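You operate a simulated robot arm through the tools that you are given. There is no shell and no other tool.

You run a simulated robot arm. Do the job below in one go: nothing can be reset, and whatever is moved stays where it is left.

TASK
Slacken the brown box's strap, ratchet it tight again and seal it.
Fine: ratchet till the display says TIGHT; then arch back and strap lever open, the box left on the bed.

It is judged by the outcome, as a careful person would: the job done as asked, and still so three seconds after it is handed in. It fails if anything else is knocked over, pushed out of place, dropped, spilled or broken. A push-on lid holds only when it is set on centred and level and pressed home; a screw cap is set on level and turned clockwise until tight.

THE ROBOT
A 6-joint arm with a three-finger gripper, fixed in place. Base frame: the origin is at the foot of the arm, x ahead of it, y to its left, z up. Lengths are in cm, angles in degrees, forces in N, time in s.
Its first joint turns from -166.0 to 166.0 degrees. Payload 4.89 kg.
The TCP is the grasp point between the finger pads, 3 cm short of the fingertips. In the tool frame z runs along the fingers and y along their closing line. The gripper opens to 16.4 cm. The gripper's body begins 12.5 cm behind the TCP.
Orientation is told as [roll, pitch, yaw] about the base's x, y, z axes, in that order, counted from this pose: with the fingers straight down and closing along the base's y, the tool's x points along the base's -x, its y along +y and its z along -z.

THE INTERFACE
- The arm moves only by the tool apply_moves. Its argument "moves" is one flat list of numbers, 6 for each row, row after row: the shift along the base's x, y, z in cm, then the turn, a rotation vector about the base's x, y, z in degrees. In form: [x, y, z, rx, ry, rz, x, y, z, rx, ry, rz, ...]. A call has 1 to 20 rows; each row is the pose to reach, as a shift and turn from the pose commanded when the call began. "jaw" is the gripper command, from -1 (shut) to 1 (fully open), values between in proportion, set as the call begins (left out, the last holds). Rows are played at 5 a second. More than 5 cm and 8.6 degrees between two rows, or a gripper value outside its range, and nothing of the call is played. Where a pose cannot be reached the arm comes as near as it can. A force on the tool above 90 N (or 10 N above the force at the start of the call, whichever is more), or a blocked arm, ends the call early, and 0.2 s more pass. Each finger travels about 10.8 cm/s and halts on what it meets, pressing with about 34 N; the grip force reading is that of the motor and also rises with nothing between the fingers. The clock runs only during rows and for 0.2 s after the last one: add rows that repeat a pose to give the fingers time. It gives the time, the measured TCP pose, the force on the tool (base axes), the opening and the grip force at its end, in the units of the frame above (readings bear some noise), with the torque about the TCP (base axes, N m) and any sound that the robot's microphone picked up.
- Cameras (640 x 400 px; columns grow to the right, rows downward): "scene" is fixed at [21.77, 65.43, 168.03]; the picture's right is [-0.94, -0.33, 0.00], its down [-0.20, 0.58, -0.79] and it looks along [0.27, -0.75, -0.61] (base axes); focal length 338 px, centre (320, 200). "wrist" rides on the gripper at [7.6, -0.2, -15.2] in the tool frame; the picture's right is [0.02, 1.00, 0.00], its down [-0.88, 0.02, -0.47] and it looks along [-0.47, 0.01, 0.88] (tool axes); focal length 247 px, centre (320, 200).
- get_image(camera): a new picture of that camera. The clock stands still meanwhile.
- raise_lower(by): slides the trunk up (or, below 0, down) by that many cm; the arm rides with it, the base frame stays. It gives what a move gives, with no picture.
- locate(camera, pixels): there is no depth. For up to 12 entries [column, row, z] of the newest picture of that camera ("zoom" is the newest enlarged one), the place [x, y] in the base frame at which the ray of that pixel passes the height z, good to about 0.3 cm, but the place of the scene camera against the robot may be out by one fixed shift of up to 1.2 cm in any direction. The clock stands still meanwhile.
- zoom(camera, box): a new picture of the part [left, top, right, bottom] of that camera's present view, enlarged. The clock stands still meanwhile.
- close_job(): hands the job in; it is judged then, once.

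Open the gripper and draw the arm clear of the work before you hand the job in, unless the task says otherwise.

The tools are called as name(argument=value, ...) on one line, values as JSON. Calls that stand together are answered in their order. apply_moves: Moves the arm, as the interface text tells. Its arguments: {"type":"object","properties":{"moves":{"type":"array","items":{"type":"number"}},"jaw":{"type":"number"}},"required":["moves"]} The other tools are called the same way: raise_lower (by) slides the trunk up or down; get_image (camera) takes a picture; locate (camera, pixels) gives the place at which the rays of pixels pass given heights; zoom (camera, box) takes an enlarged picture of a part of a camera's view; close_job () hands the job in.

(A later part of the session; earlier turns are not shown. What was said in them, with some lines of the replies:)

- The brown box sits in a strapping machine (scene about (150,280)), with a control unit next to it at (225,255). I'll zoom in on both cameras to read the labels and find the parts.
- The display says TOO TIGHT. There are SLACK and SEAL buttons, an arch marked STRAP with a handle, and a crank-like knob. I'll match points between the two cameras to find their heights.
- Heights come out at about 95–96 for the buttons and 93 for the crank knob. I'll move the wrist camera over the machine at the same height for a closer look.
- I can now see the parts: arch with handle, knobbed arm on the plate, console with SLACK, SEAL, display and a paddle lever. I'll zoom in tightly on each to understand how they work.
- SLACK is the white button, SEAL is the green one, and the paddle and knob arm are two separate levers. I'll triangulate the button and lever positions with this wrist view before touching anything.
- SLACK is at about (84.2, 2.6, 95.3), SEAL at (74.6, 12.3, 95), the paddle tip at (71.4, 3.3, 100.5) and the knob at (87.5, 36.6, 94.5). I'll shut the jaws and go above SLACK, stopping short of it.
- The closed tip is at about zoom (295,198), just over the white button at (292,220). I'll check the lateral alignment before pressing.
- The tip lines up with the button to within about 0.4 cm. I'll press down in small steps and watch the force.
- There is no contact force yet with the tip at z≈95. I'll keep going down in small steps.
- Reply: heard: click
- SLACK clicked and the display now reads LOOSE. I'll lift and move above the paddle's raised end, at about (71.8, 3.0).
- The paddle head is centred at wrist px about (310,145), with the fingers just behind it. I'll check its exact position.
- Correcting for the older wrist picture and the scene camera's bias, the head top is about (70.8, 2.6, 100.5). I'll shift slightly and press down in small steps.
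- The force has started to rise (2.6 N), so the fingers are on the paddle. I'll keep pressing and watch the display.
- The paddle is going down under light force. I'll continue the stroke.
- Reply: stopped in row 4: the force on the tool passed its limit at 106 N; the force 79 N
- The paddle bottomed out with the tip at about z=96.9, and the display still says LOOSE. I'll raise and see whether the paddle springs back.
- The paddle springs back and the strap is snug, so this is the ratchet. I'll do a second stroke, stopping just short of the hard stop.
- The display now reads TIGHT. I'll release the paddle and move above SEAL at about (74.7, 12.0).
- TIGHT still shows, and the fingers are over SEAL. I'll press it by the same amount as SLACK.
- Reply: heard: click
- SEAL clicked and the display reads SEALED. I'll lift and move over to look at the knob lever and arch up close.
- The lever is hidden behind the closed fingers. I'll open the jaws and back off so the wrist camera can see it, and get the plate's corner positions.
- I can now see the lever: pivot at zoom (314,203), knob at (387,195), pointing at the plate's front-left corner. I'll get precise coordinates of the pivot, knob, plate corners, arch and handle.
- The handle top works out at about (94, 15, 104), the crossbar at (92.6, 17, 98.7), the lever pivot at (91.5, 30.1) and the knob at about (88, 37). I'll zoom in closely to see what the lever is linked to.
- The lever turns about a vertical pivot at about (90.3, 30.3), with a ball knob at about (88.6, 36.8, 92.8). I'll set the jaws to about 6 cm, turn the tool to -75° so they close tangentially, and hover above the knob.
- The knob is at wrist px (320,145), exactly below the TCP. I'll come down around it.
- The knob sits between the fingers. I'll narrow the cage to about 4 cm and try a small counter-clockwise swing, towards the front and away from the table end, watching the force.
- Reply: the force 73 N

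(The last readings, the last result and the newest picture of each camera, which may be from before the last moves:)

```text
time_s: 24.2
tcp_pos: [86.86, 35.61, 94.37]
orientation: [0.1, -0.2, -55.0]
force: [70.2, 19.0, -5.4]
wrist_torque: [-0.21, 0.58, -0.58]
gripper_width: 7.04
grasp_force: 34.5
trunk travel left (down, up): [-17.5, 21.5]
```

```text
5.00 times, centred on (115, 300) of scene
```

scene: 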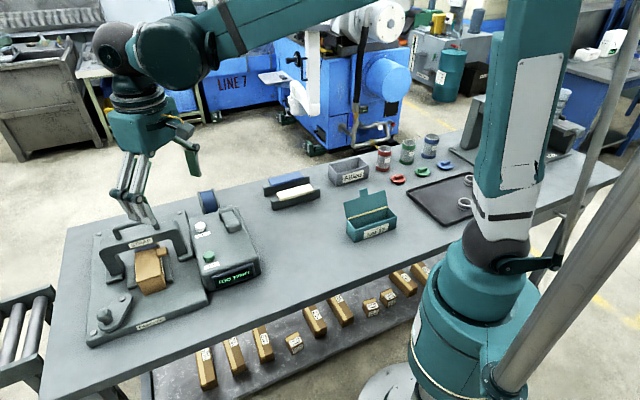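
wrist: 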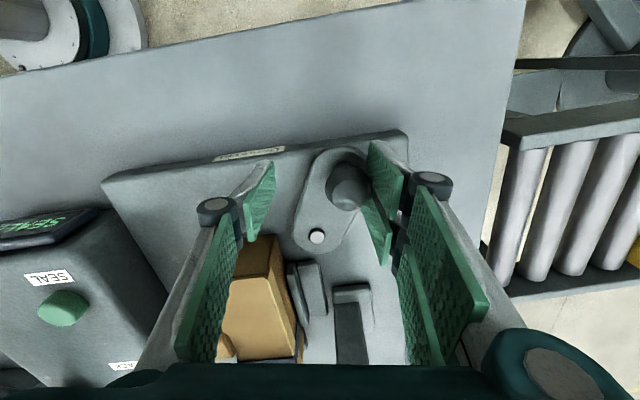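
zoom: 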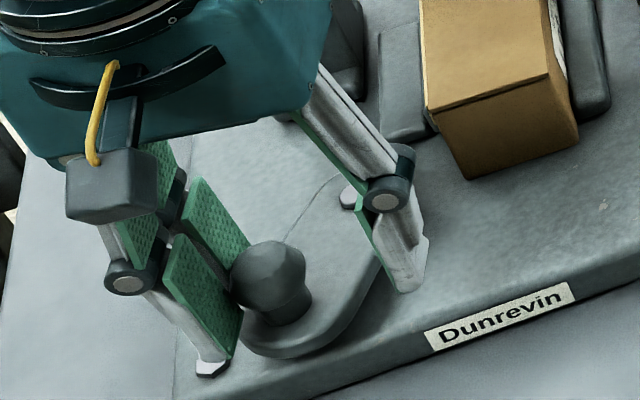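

The lever did not move: about 70 N of resistance and the fingers were pushed apart. It's at its stop that way, so I'll go back and try clockwise, outwards.

apply_moves(moves=[1.1, 0.5, 0, 0, 0, -8, 2.12, 0.97, 0, 0, 0, -16, 2.12, 0.97, 0, 0, 0, -20, 2.7, 1.07, 0, 0, 0, -25, 3.28, 1.15, 0, 0, 0, -30, 3.9, 1.17, 0, 0, 0, -35, 4.45, 1.16, 0, 0, 0, -40])

get_image(camera="wrist")

zoom(camera="scene", box=[75, 260, 155, 340])

```text
time_s: 25.8
tcp_pos: [91.1, 36.72, 94.75]
orientation: [0.0, -0.1, -95.0]
force: [-1.1, 1.2, 0.4]
wrist_torque: [0.02, -0.01, 0.01]
gripper_width: 4.02
grasp_force: 0.1
trunk travel left (down, up): [-17.5, 21.5]
```

```text
taken
```

wrist: 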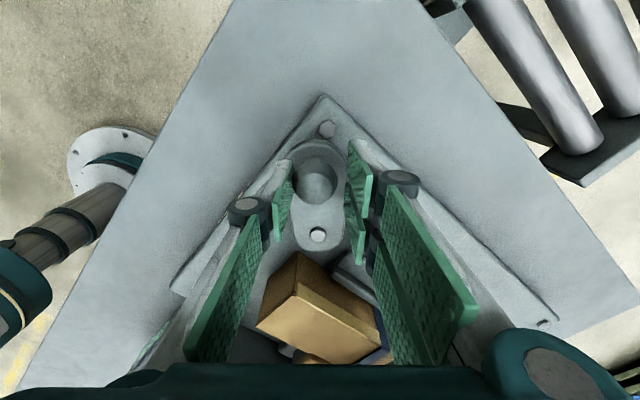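

```text
5.00 times, centred on (115, 300) of scene
```

zoom: 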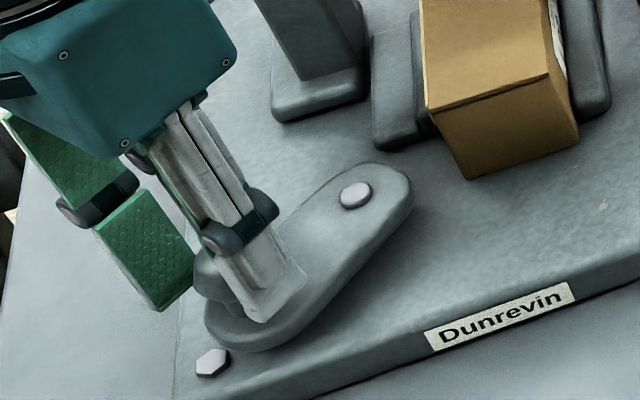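

The lever turns clockwise freely, so it started at its closed stop. I'll check the display, then continue clockwise along the arc.

apply_moves(moves=[0.55, -0.12, 0, 0, 0, -5, 1.1, -0.3, 0, 0, 0, -10, 1.6, -0.5, 0, 0, 0, -15, 2.1, -0.8, 0, 0, 0, -20, 2.6, -1.1, 0, 0, 0, -25, 3.05, -1.45, 0, 0, 0, -30])

get_image(camera="wrist")

zoom(camera="scene", box=[70, 190, 270, 350])

```text
time_s: 27.2
tcp_pos: [94.03, 35.19, 94.61]
orientation: [0.0, -0.1, -125.2]
force: [-0.3, -0.1, -0.5]
wrist_torque: [-0.02, 0.0, -0.04]
gripper_width: 4.04
grasp_force: 0.4
trunk travel left (down, up): [-17.5, 21.5]
```

```text
taken
```

wrist: 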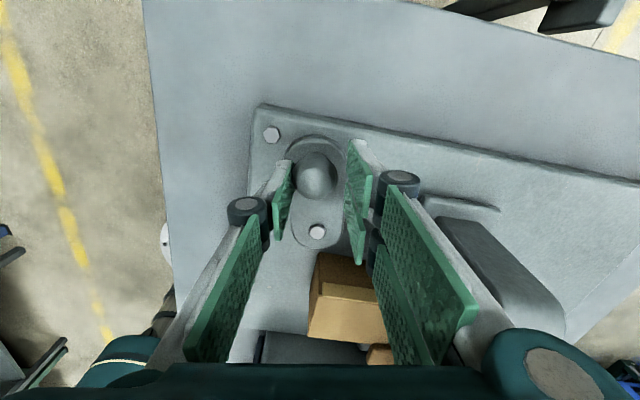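

```text
2.50 times, centred on (170, 270) of scene
```

zoom: 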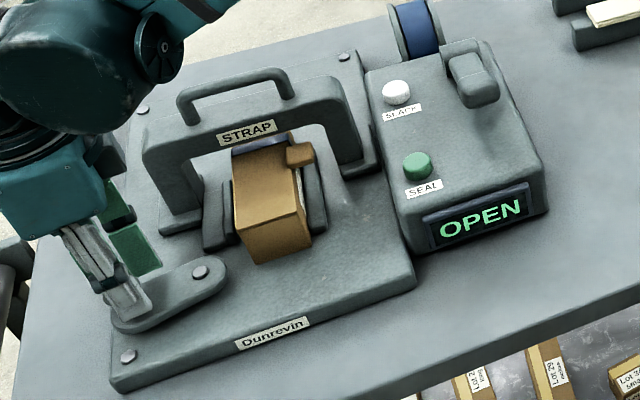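

The display now says OPEN, which confirms this is the strap lever and the right direction. I'll carry on towards its far stop so it's clearly open.

apply_moves(moves=[0.45, -0.4, 0, 0, 0, -4, 0.85, -0.8, 0, 0, 0, -8, 1.25, -1.2, 0, 0, 0, -12, 1.64, -1.66, 0, 0, 0, -16, 1.95, -2.2, 0, 0, 0, -20, 2.2, -2.7, 0, 0, 0, -24])

get_image(camera="wrist")

zoom(camera="scene", box=[70, 190, 270, 350])

```text
time_s: 28.6
tcp_pos: [95.92, 33.07, 94.78]
orientation: [0.0, -0.1, -148.9]
force: [-58.9, 46.2, -9.2]
wrist_torque: [-0.49, -0.28, 1.08]
gripper_width: 6.84
grasp_force: 34.2
trunk travel left (down, up): [-17.5, 21.5]
```

```text
taken
```

wrist: 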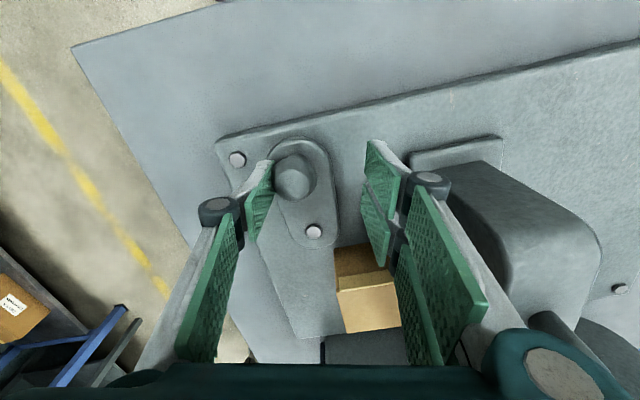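

```text
2.50 times, centred on (170, 270) of scene
```

zoom: 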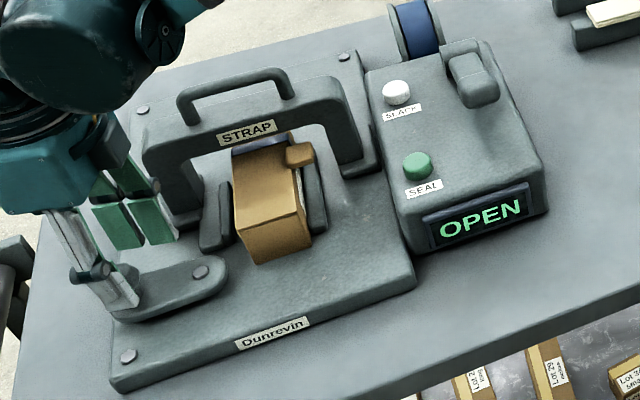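

The lever hit its far stop at about 55° of swing (force rose, fingers pushed apart), and the display shows OPEN. I'll back off, centre on the knob and lift straight up.

apply_moves(moves=[-0.6, 1.1, 0, 0, 0, 0, -1.1, 2.0, 0, 0, 0, 0, -1.1, 2.0, 0, 0, 0, 0, -1.1, 2.0, 2, 0, 0, 0, -1.1, 2.0, 6, 0, 0, 0, -1.1, 2.0, 10, 0, 0, 0, -1.1, 2.0, 14, 0, 0, 0, -2, 2.0, 18, 0, 0, 0, -2, 2, 18, 0, 0, 0], jaw=-0.2)

get_image(camera="wrist")

zoom(camera="scene", box=[70, 190, 270, 350])

```text
time_s: 30.6
tcp_pos: [94.11, 34.56, 112.6]
orientation: [0.0, -0.2, -149.0]
force: [-1.4, -0.1, -0.1]
wrist_torque: [0.03, -0.04, 0.01]
gripper_width: 6.58
grasp_force: 0.1
trunk travel left (down, up): [-17.5, 21.5]
```

```text
taken
```

wrist: 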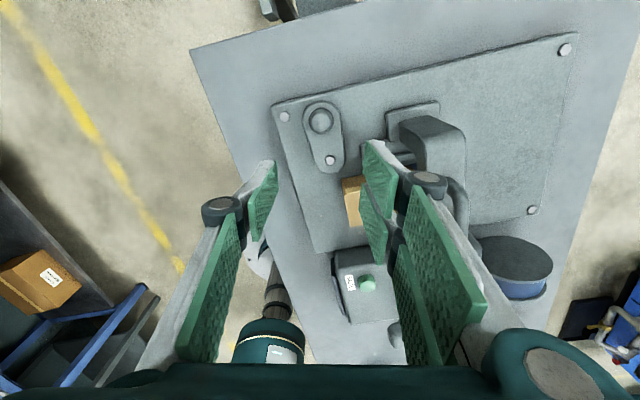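

```text
2.50 times, centred on (170, 270) of scene
```

zoom: 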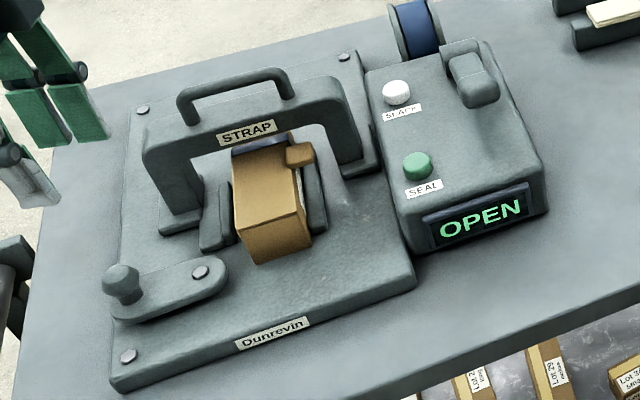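

The lever stays in the OPEN position. Next is the arch, so I'll measure its feet and crossbar in the scene view to see how it stands.

locate(camera="zoom", pixels=[[178, 232, 88], [212, 222, 88], [340, 183, 88], [380, 168, 88], [248, 133, 98.7], [188, 122, 99], [288, 95, 99], [235, 85, 104], [148, 150, 99], [340, 85, 99]])

zoom(camera="wrist", box=[330, 80, 480, 260])

zoom(camera="scene", box=[110, 200, 200, 290])

```text
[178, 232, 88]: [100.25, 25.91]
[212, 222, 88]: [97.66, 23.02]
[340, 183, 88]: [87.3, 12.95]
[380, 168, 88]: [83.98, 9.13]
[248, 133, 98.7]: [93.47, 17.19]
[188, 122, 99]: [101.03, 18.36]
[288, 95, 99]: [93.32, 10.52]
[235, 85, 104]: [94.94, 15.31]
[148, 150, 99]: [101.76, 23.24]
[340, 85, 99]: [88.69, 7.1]
```

```text
2.22 times, centred on (405, 170) of wrist
```

zoom: 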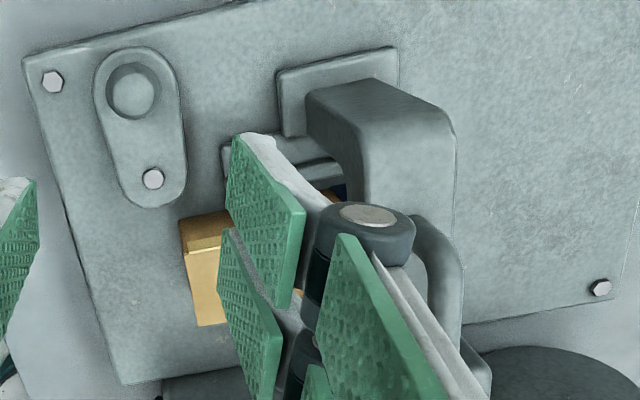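

```text
4.44 times, centred on (155, 245) of scene
```

zoom: 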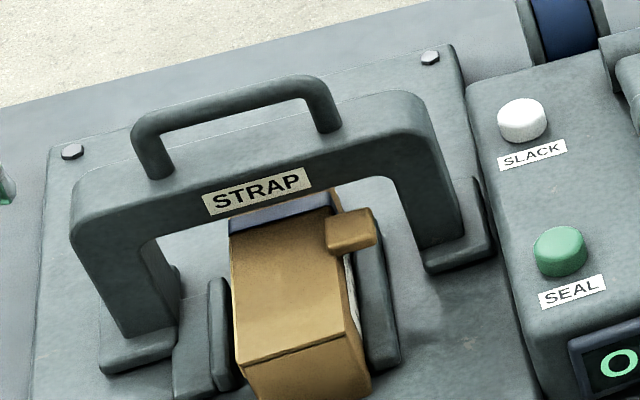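

Opening the lever also moved the bed guide away from the box. The arch stands upright on its feet with the handle bar on top at about (94.6, 15.2, 104), running along (0.7, 0.7). I'll turn the tool so its fingers straddle the bar and hover above it.

apply_moves(moves=[0, -4, 0, 0, 0, 4, 0, -8, 0, 0, 0, 8, -0.3, -12, 0, 0, 0, 13, -0.6, -16, 0, 0, 0, 13, -0.9, -20.8, 0, 0, 0, 13, -0.9, -20.8, -1, 0, 0, 13, -0.9, -20.8, -1, 0, 0, 13])

get_image(camera="wrist")

zoom(camera="scene", box=[80, 150, 240, 290])

```text
time_s: 32.2
tcp_pos: [93.35, 13.9, 111.49]
orientation: [0.1, -0.1, -135.9]
force: [0.2, 0.7, -0.5]
wrist_torque: [0.08, 0.0, -0.04]
gripper_width: 6.57
grasp_force: 0.0
trunk travel left (down, up): [-17.5, 21.5]
```

```text
taken
```

wrist: 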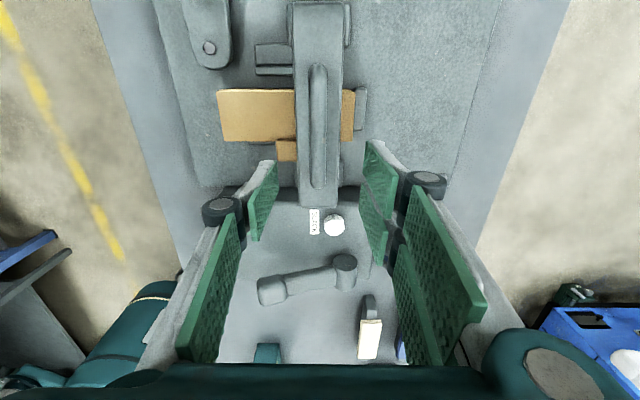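

```text
2.86 times, centred on (160, 220) of scene
```

zoom: 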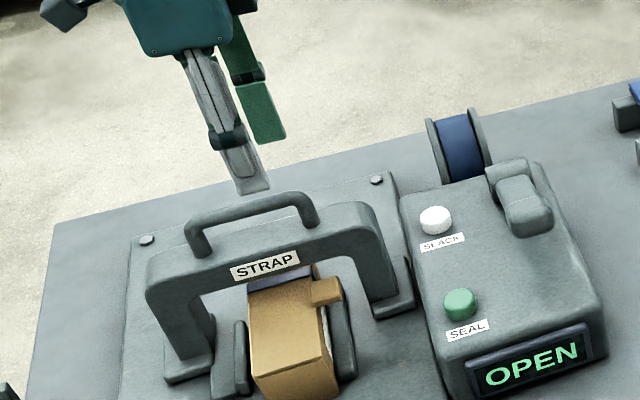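

The view from straight above shows the handle bar centred between the fingers (col ~319, rows 65–188), with the fingers front and back of it. I'll descend until the tips are just above the crossbar and narrow the cage.

apply_moves(moves=[-0.2, 0.2, -3, 0, 0, 0, -0.2, 0.2, -5, 0, 0, 0, -0.2, 0.2, -6.5, 0, 0, 0, -0.2, 0.2, -7.6, 0, 0, 0, -0.2, 0.2, -7.6, 0, 0, 0])

apply_moves(moves=[0, 0, 0, 0, 0, 0, 0, 0, 0, 0, 0, 0, 0, 0, 0, 0, 0, 0], jaw=-0.6)

get_image(camera="wrist")

zoom(camera="scene", box=[100, 180, 220, 300])

```text
time_s: 33.4
tcp_pos: [93.17, 13.99, 103.96]
orientation: [0.0, -0.2, -135.9]
force: [-0.6, 0.6, -0.9]
wrist_torque: [0.02, 0.04, 0.0]
gripper_width: 6.55
grasp_force: 0.2
trunk travel left (down, up): [-17.5, 21.5]
```

```text
time_s: 34.2
tcp_pos: [93.02, 14.21, 103.82]
orientation: [0.0, -0.2, -136.0]
force: [-0.1, 0.2, 0.2]
wrist_torque: [0.0, 0.02, 0.01]
gripper_width: 3.31
grasp_force: 0.1
trunk travel left (down, up): [-17.5, 21.5]
```

```text
taken
```

wrist: 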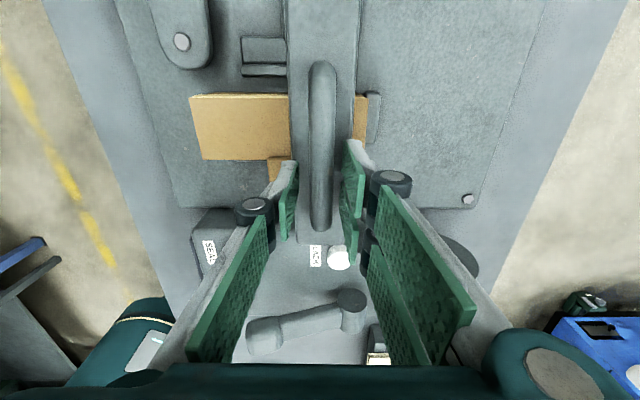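

```text
3.33 times, centred on (160, 240) of scene
```

zoom: 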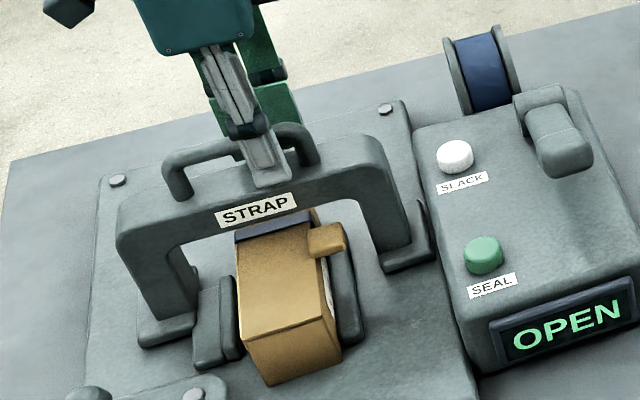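

The bar is caged, with about 1 cm of play on each side. I'll pull back gently along the arc by about 4 cm and watch the force.

apply_moves(moves=[0.35, -0.35, 0, 0, 0, 0, 0.7, -0.71, 0, 0, 0, 0, 1.05, -1.06, 0, 0, 0, 0, 1.4, -1.42, 0, 0, 0, 0, 1.75, -1.78, 0, 0, 0, 0, 2.1, -2.13, -0.1, 0, 0, 0, 2.45, -2.48, -0.2, 0, 0, 0, 2.8, -2.84, -0.3, 0, 0, 0])

get_image(camera="wrist")

zoom(camera="scene", box=[100, 180, 220, 300])

```text
time_s: 36.0
tcp_pos: [95.99, 11.18, 103.76]
orientation: [0.1, -0.1, -135.9]
force: [-0.3, 1.2, -0.5]
wrist_torque: [-0.01, 0.0, 0.0]
gripper_width: 3.31
grasp_force: 0.8
trunk travel left (down, up): [-17.5, 21.5]
```

```text
taken
```

wrist: 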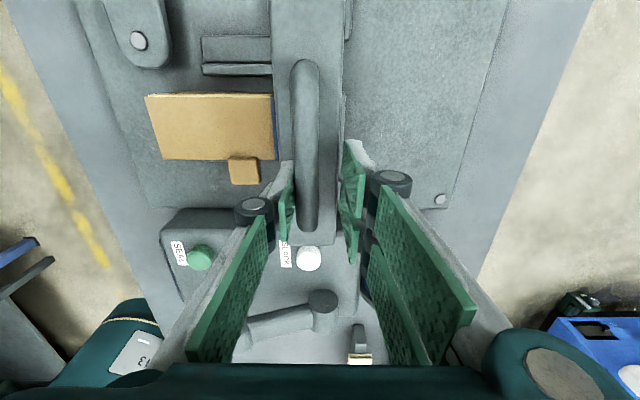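

```text
3.33 times, centred on (160, 240) of scene
```

zoom: 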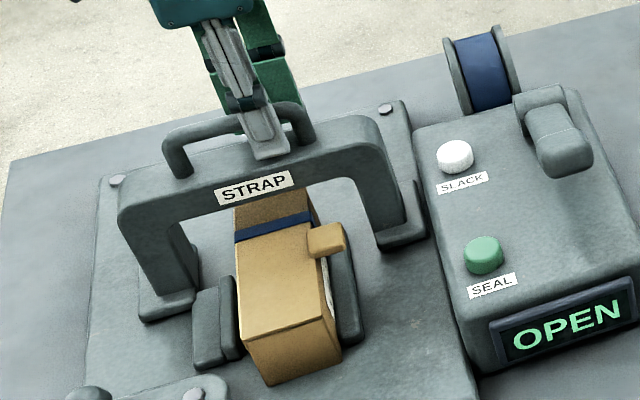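

The feet moved too, so the arch slides back rather than tilting, and the blue strap is now visible round the box. I'll keep sliding it straight back at constant height.

apply_moves(moves=[0.5, -0.5, 0.2, 0, 0, 0, 1.0, -1.0, 0.2, 0, 0, 0, 1.5, -1.52, 0.2, 0, 0, 0, 2.0, -2.03, 0.2, 0, 0, 0, 2.5, -2.54, 0.2, 0, 0, 0, 3.0, -3.05, 0.2, 0, 0, 0, 3.5, -3.55, 0.2, 0, 0, 0])

get_image(camera="wrist")

zoom(camera="scene", box=[80, 160, 280, 320])

```text
time_s: 37.6
tcp_pos: [99.46, 7.63, 103.86]
orientation: [-0.1, -0.1, -136.0]
force: [0.0, 1.3, -0.1]
wrist_torque: [0.01, -0.01, -0.05]
gripper_width: 3.31
grasp_force: 0.3
trunk travel left (down, up): [-17.5, 21.5]
```

```text
taken
```

wrist: 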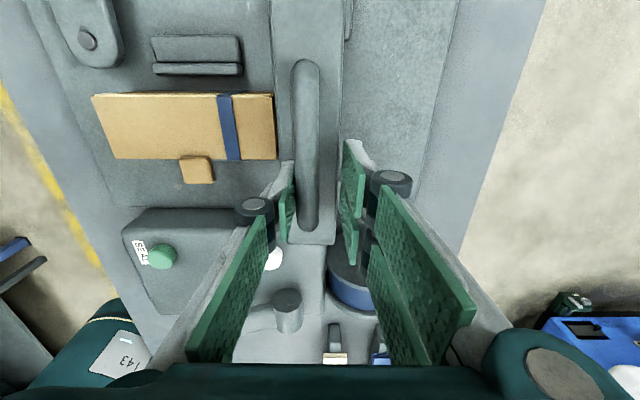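

```text
2.50 times, centred on (180, 240) of scene
```

zoom: 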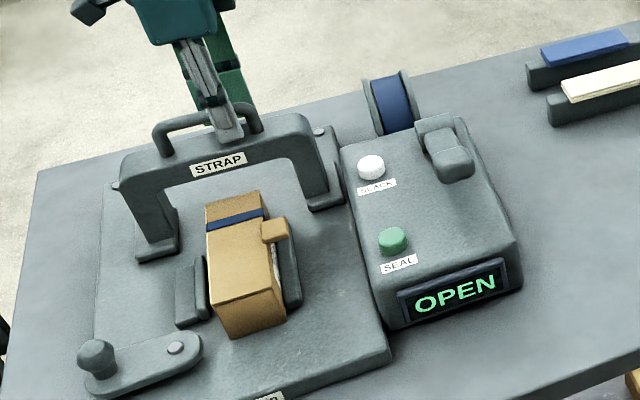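

The arch is sliding freely and has cleared the box. I'll continue back, looking for the end stop.

apply_moves(moves=[0.5, -0.5, 0, 0, 0, 0, 1.0, -1.0, 0, 0, 0, 0, 1.5, -1.52, 0, 0, 0, 0, 2.0, -2.03, 0, 0, 0, 0, 2.5, -2.54, 0, 0, 0, 0, 3.0, -3.05, 0, 0, 0, 0, 3.0, -3.05, 0, 0, 0, 0])

get_image(camera="wrist")

zoom(camera="scene", box=[80, 160, 280, 320])

```text
time_s: 39.2
tcp_pos: [102.45, 4.68, 103.89]
orientation: [0.1, -0.1, -136.1]
force: [-1.0, 0.0, -1.1]
wrist_torque: [-0.02, 0.02, 0.0]
gripper_width: 3.33
grasp_force: 0.7
trunk travel left (down, up): [-17.5, 21.5]
```

```text
taken
```

wrist: 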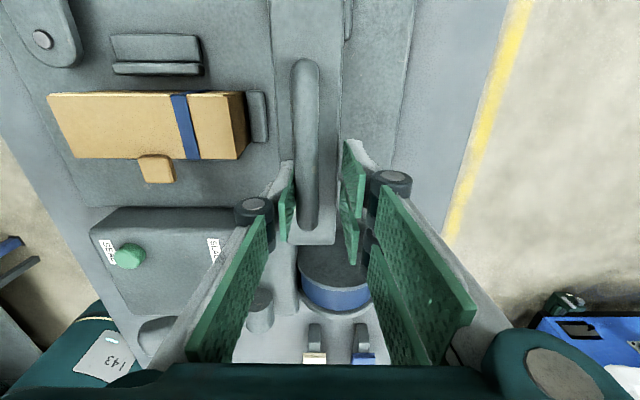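

```text
2.50 times, centred on (180, 240) of scene
```

zoom: 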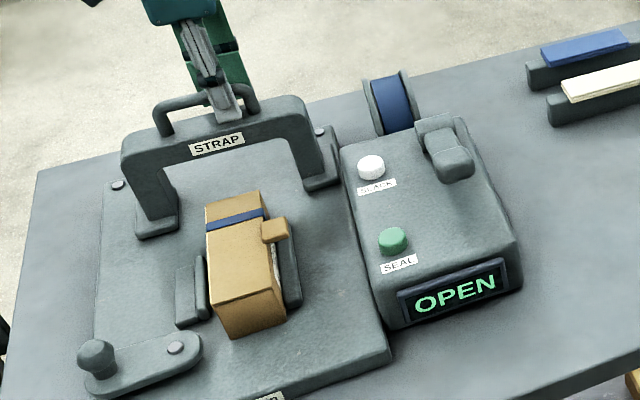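

Still free, and the arch is nearing the back of the plate. I'll continue in small steps.

apply_moves(moves=[0.5, -0.5, 0, 0, 0, 0, 1.0, -1.0, 0, 0, 0, 0, 1.5, -1.52, 0, 0, 0, 0, 2.0, -2.03, 0, 0, 0, 0, 2.0, -2.03, 0, 0, 0, 0])

get_image(camera="wrist")

zoom(camera="scene", box=[80, 160, 280, 320])

```text
time_s: 40.4
tcp_pos: [104.46, 2.6, 103.97]
orientation: [0.0, -0.1, -135.9]
force: [0.5, -1.0, -0.2]
wrist_torque: [-0.03, -0.03, 0.01]
gripper_width: 3.28
grasp_force: 0.1
trunk travel left (down, up): [-17.5, 21.5]
```

```text
taken
```

wrist: 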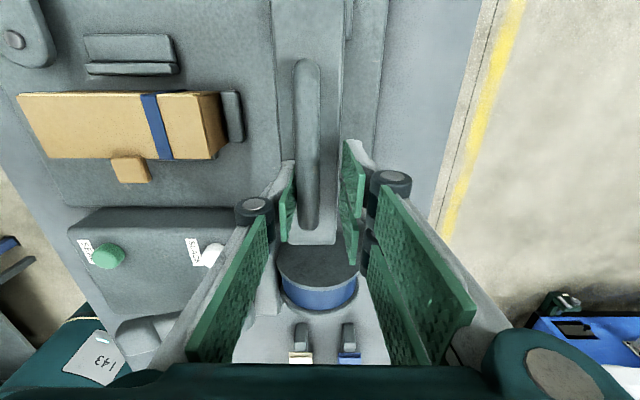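

```text
2.50 times, centred on (180, 240) of scene
```

zoom: 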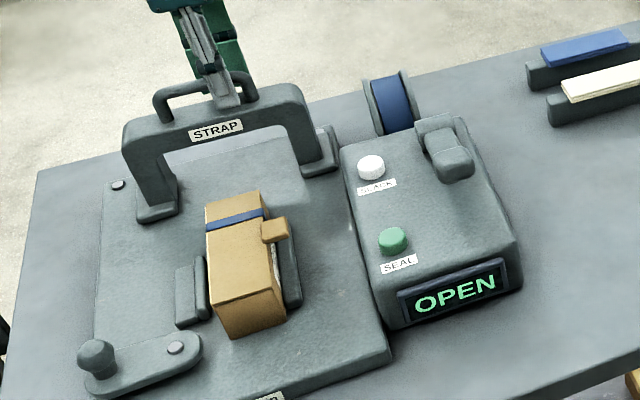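

Still no resistance. I'll push on further.

apply_moves(moves=[0.5, -0.5, 0, 0, 0, 0, 1.0, -1.0, 0, 0, 0, 0, 1.5, -1.52, 0, 0, 0, 0, 2.0, -2.03, 0, 0, 0, 0, 2.0, -2.03, 0, 0, 0, 0])

get_image(camera="wrist")

zoom(camera="scene", box=[80, 160, 280, 320])

```text
time_s: 41.6
tcp_pos: [106.31, 1.0, 103.92]
orientation: [0.0, -0.1, -136.0]
force: [-58.0, 42.8, -24.8]
wrist_torque: [-0.52, -0.04, 1.27]
gripper_width: 6.26
grasp_force: 33.9
trunk travel left (down, up): [-17.5, 21.5]
```

```text
taken
```

wrist: 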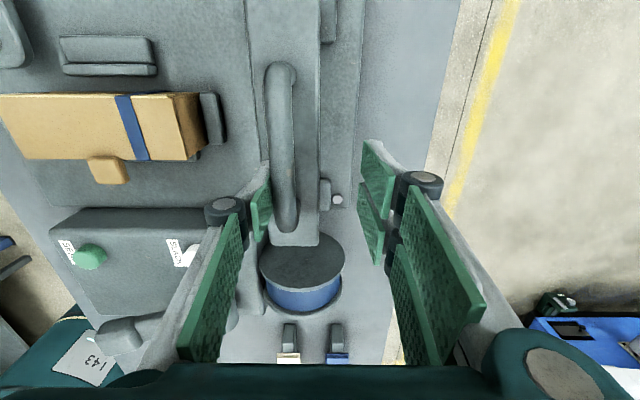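

```text
2.50 times, centred on (180, 240) of scene
```

zoom: 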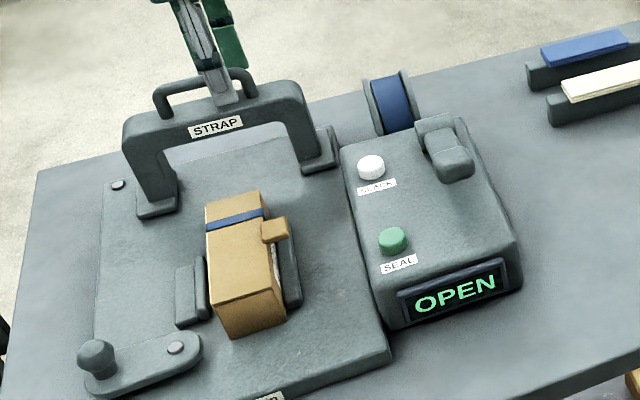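

The arch has reached its back stop: force rose and the front finger was pushed open. I'll open the jaws, centre over the bar without dragging it, and lift clear.

apply_moves(moves=[-0.3, 0.3, 0, 0, 0, 0, -0.7, 0.7, 0, 0, 0, 0, -1.2, 1.2, 0, 0, 0, 0, -1.2, 1.2, 1.5, 0, 0, 0, -1.2, 1.2, 4, 0, 0, 0, -1.2, 1.2, 8, 0, 0, 0, -1.2, 1.2, 12, 0, 0, 0, -4, 3, 14, 0, 0, 0, -8, 5, 14, 0, 0, 0, -12, 7, 14, 0, 0, 0, -12, 7, 14, 0, 0, 0], jaw=-0.05)

get_image(camera="wrist")

zoom(camera="scene", box=[80, 160, 280, 320])

```text
time_s: 44.0
tcp_pos: [94.45, 7.58, 118.0]
orientation: [0.0, -0.1, -136.1]
force: [-1.0, 0.2, 1.6]
wrist_torque: [-0.05, -0.14, 0.02]
gripper_width: 7.79
grasp_force: 0.1
trunk travel left (down, up): [-17.5, 21.5]
```

```text
taken
```

wrist: 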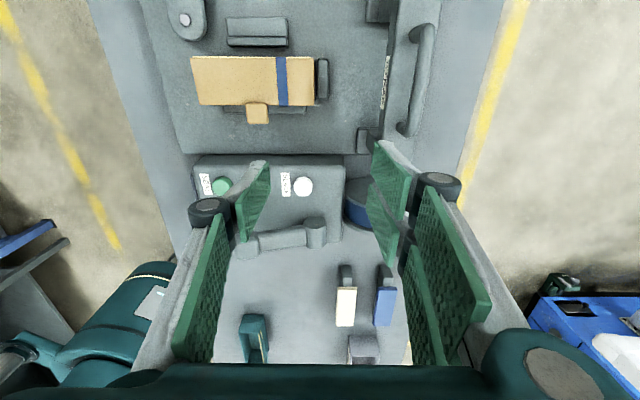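

```text
2.50 times, centred on (180, 240) of scene
```

zoom: 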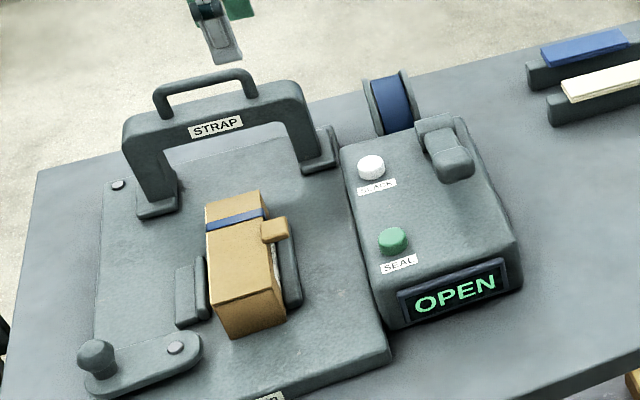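

The arch stays back, the lever is open, and the box is on the bed with its strap. I'll open the gripper fully, draw the arm clear and take a last look.

apply_moves(moves=[-4, 0, 2, 0, 0, 0, -8, 0, 4, 0, 0, 0, -12, 0, 6, 0, 0, 0, -16, 0, 8, 0, 0, 0, -20, 0, 10, 0, 0, 0, -24, 0, 10, 0, 0, 0, -28, 0, 10, 0, 0, 0, -28, 0, 10, 0, 0, 0], jaw=1)

get_image(camera="scene")

zoom(camera="scene", box=[80, 160, 280, 340])

zoom(camera="scene", box=[140, 225, 210, 305])

```text
time_s: 45.8
tcp_pos: [66.57, 7.45, 128.15]
orientation: [0.0, -0.1, -136.0]
force: [-0.6, -0.3, 0.8]
wrist_torque: [-0.01, -0.13, 0.03]
gripper_width: 16.39
grasp_force: 0.0
trunk travel left (down, up): [-17.5, 21.5]
```

```text
taken
```

scene: 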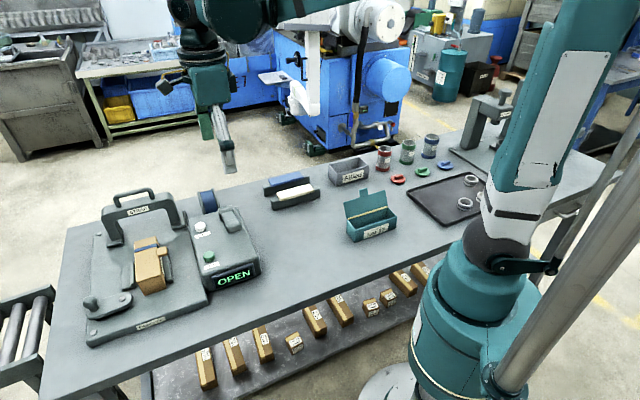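

```text
2.22 times, centred on (180, 250) of scene
```

zoom: 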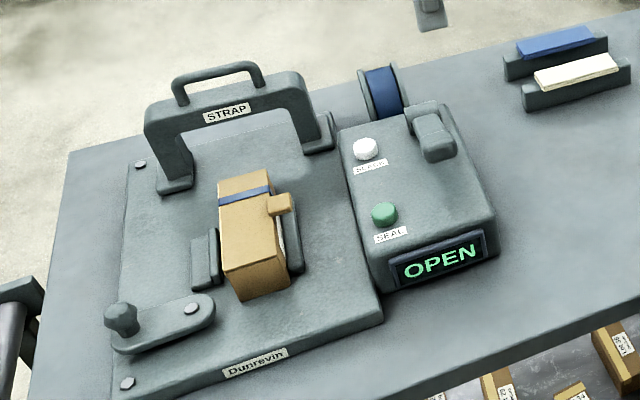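

```text
5.00 times, centred on (175, 265) of scene
```

zoom: 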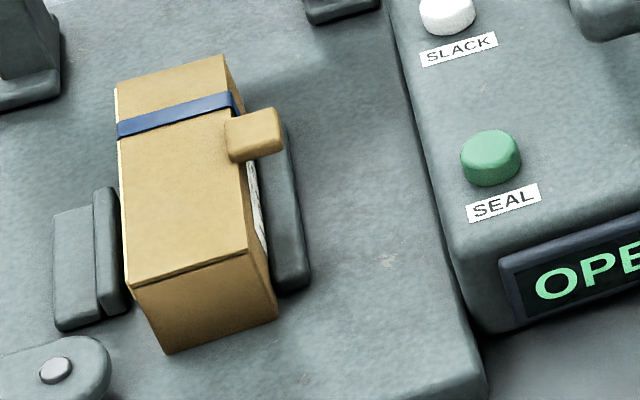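

The final pictures show the box on the bed with its strap snug, the arch at its back stop and the lever open. The display reads OPEN after earlier showing SEALED, nothing else has moved, and the arm is clear, so I'm handing the job in.

close_job()

```text
The job is handed in.
```

I slackened the brown box's strap, ratcheted it tight again and sealed it, then handed the job in.

- **Slacken:** the display read TOO TIGHT at the start. Pressing SLACK took it to LOOSE.
- **Ratchet:** two strokes of the paddle on the console brought it to TIGHT.
- **Seal:** I pressed SEAL at TIGHT, and the display changed to SEALED.
- **Strap lever:** I took the knobbed lever on the plate to be the strap lever. It would only turn clockwise, so I swung it to its far stop. The display changed to OPEN partway and still reads that. Opening it also moved one bed guide away from the box.
- **Arch:** it slides rather than tilts, so I slid it straight back to its end stop.

In the last pictures the box is on the bed with the strap around it, and nothing else looks moved. I left the gripper open and the arm clear of the work.
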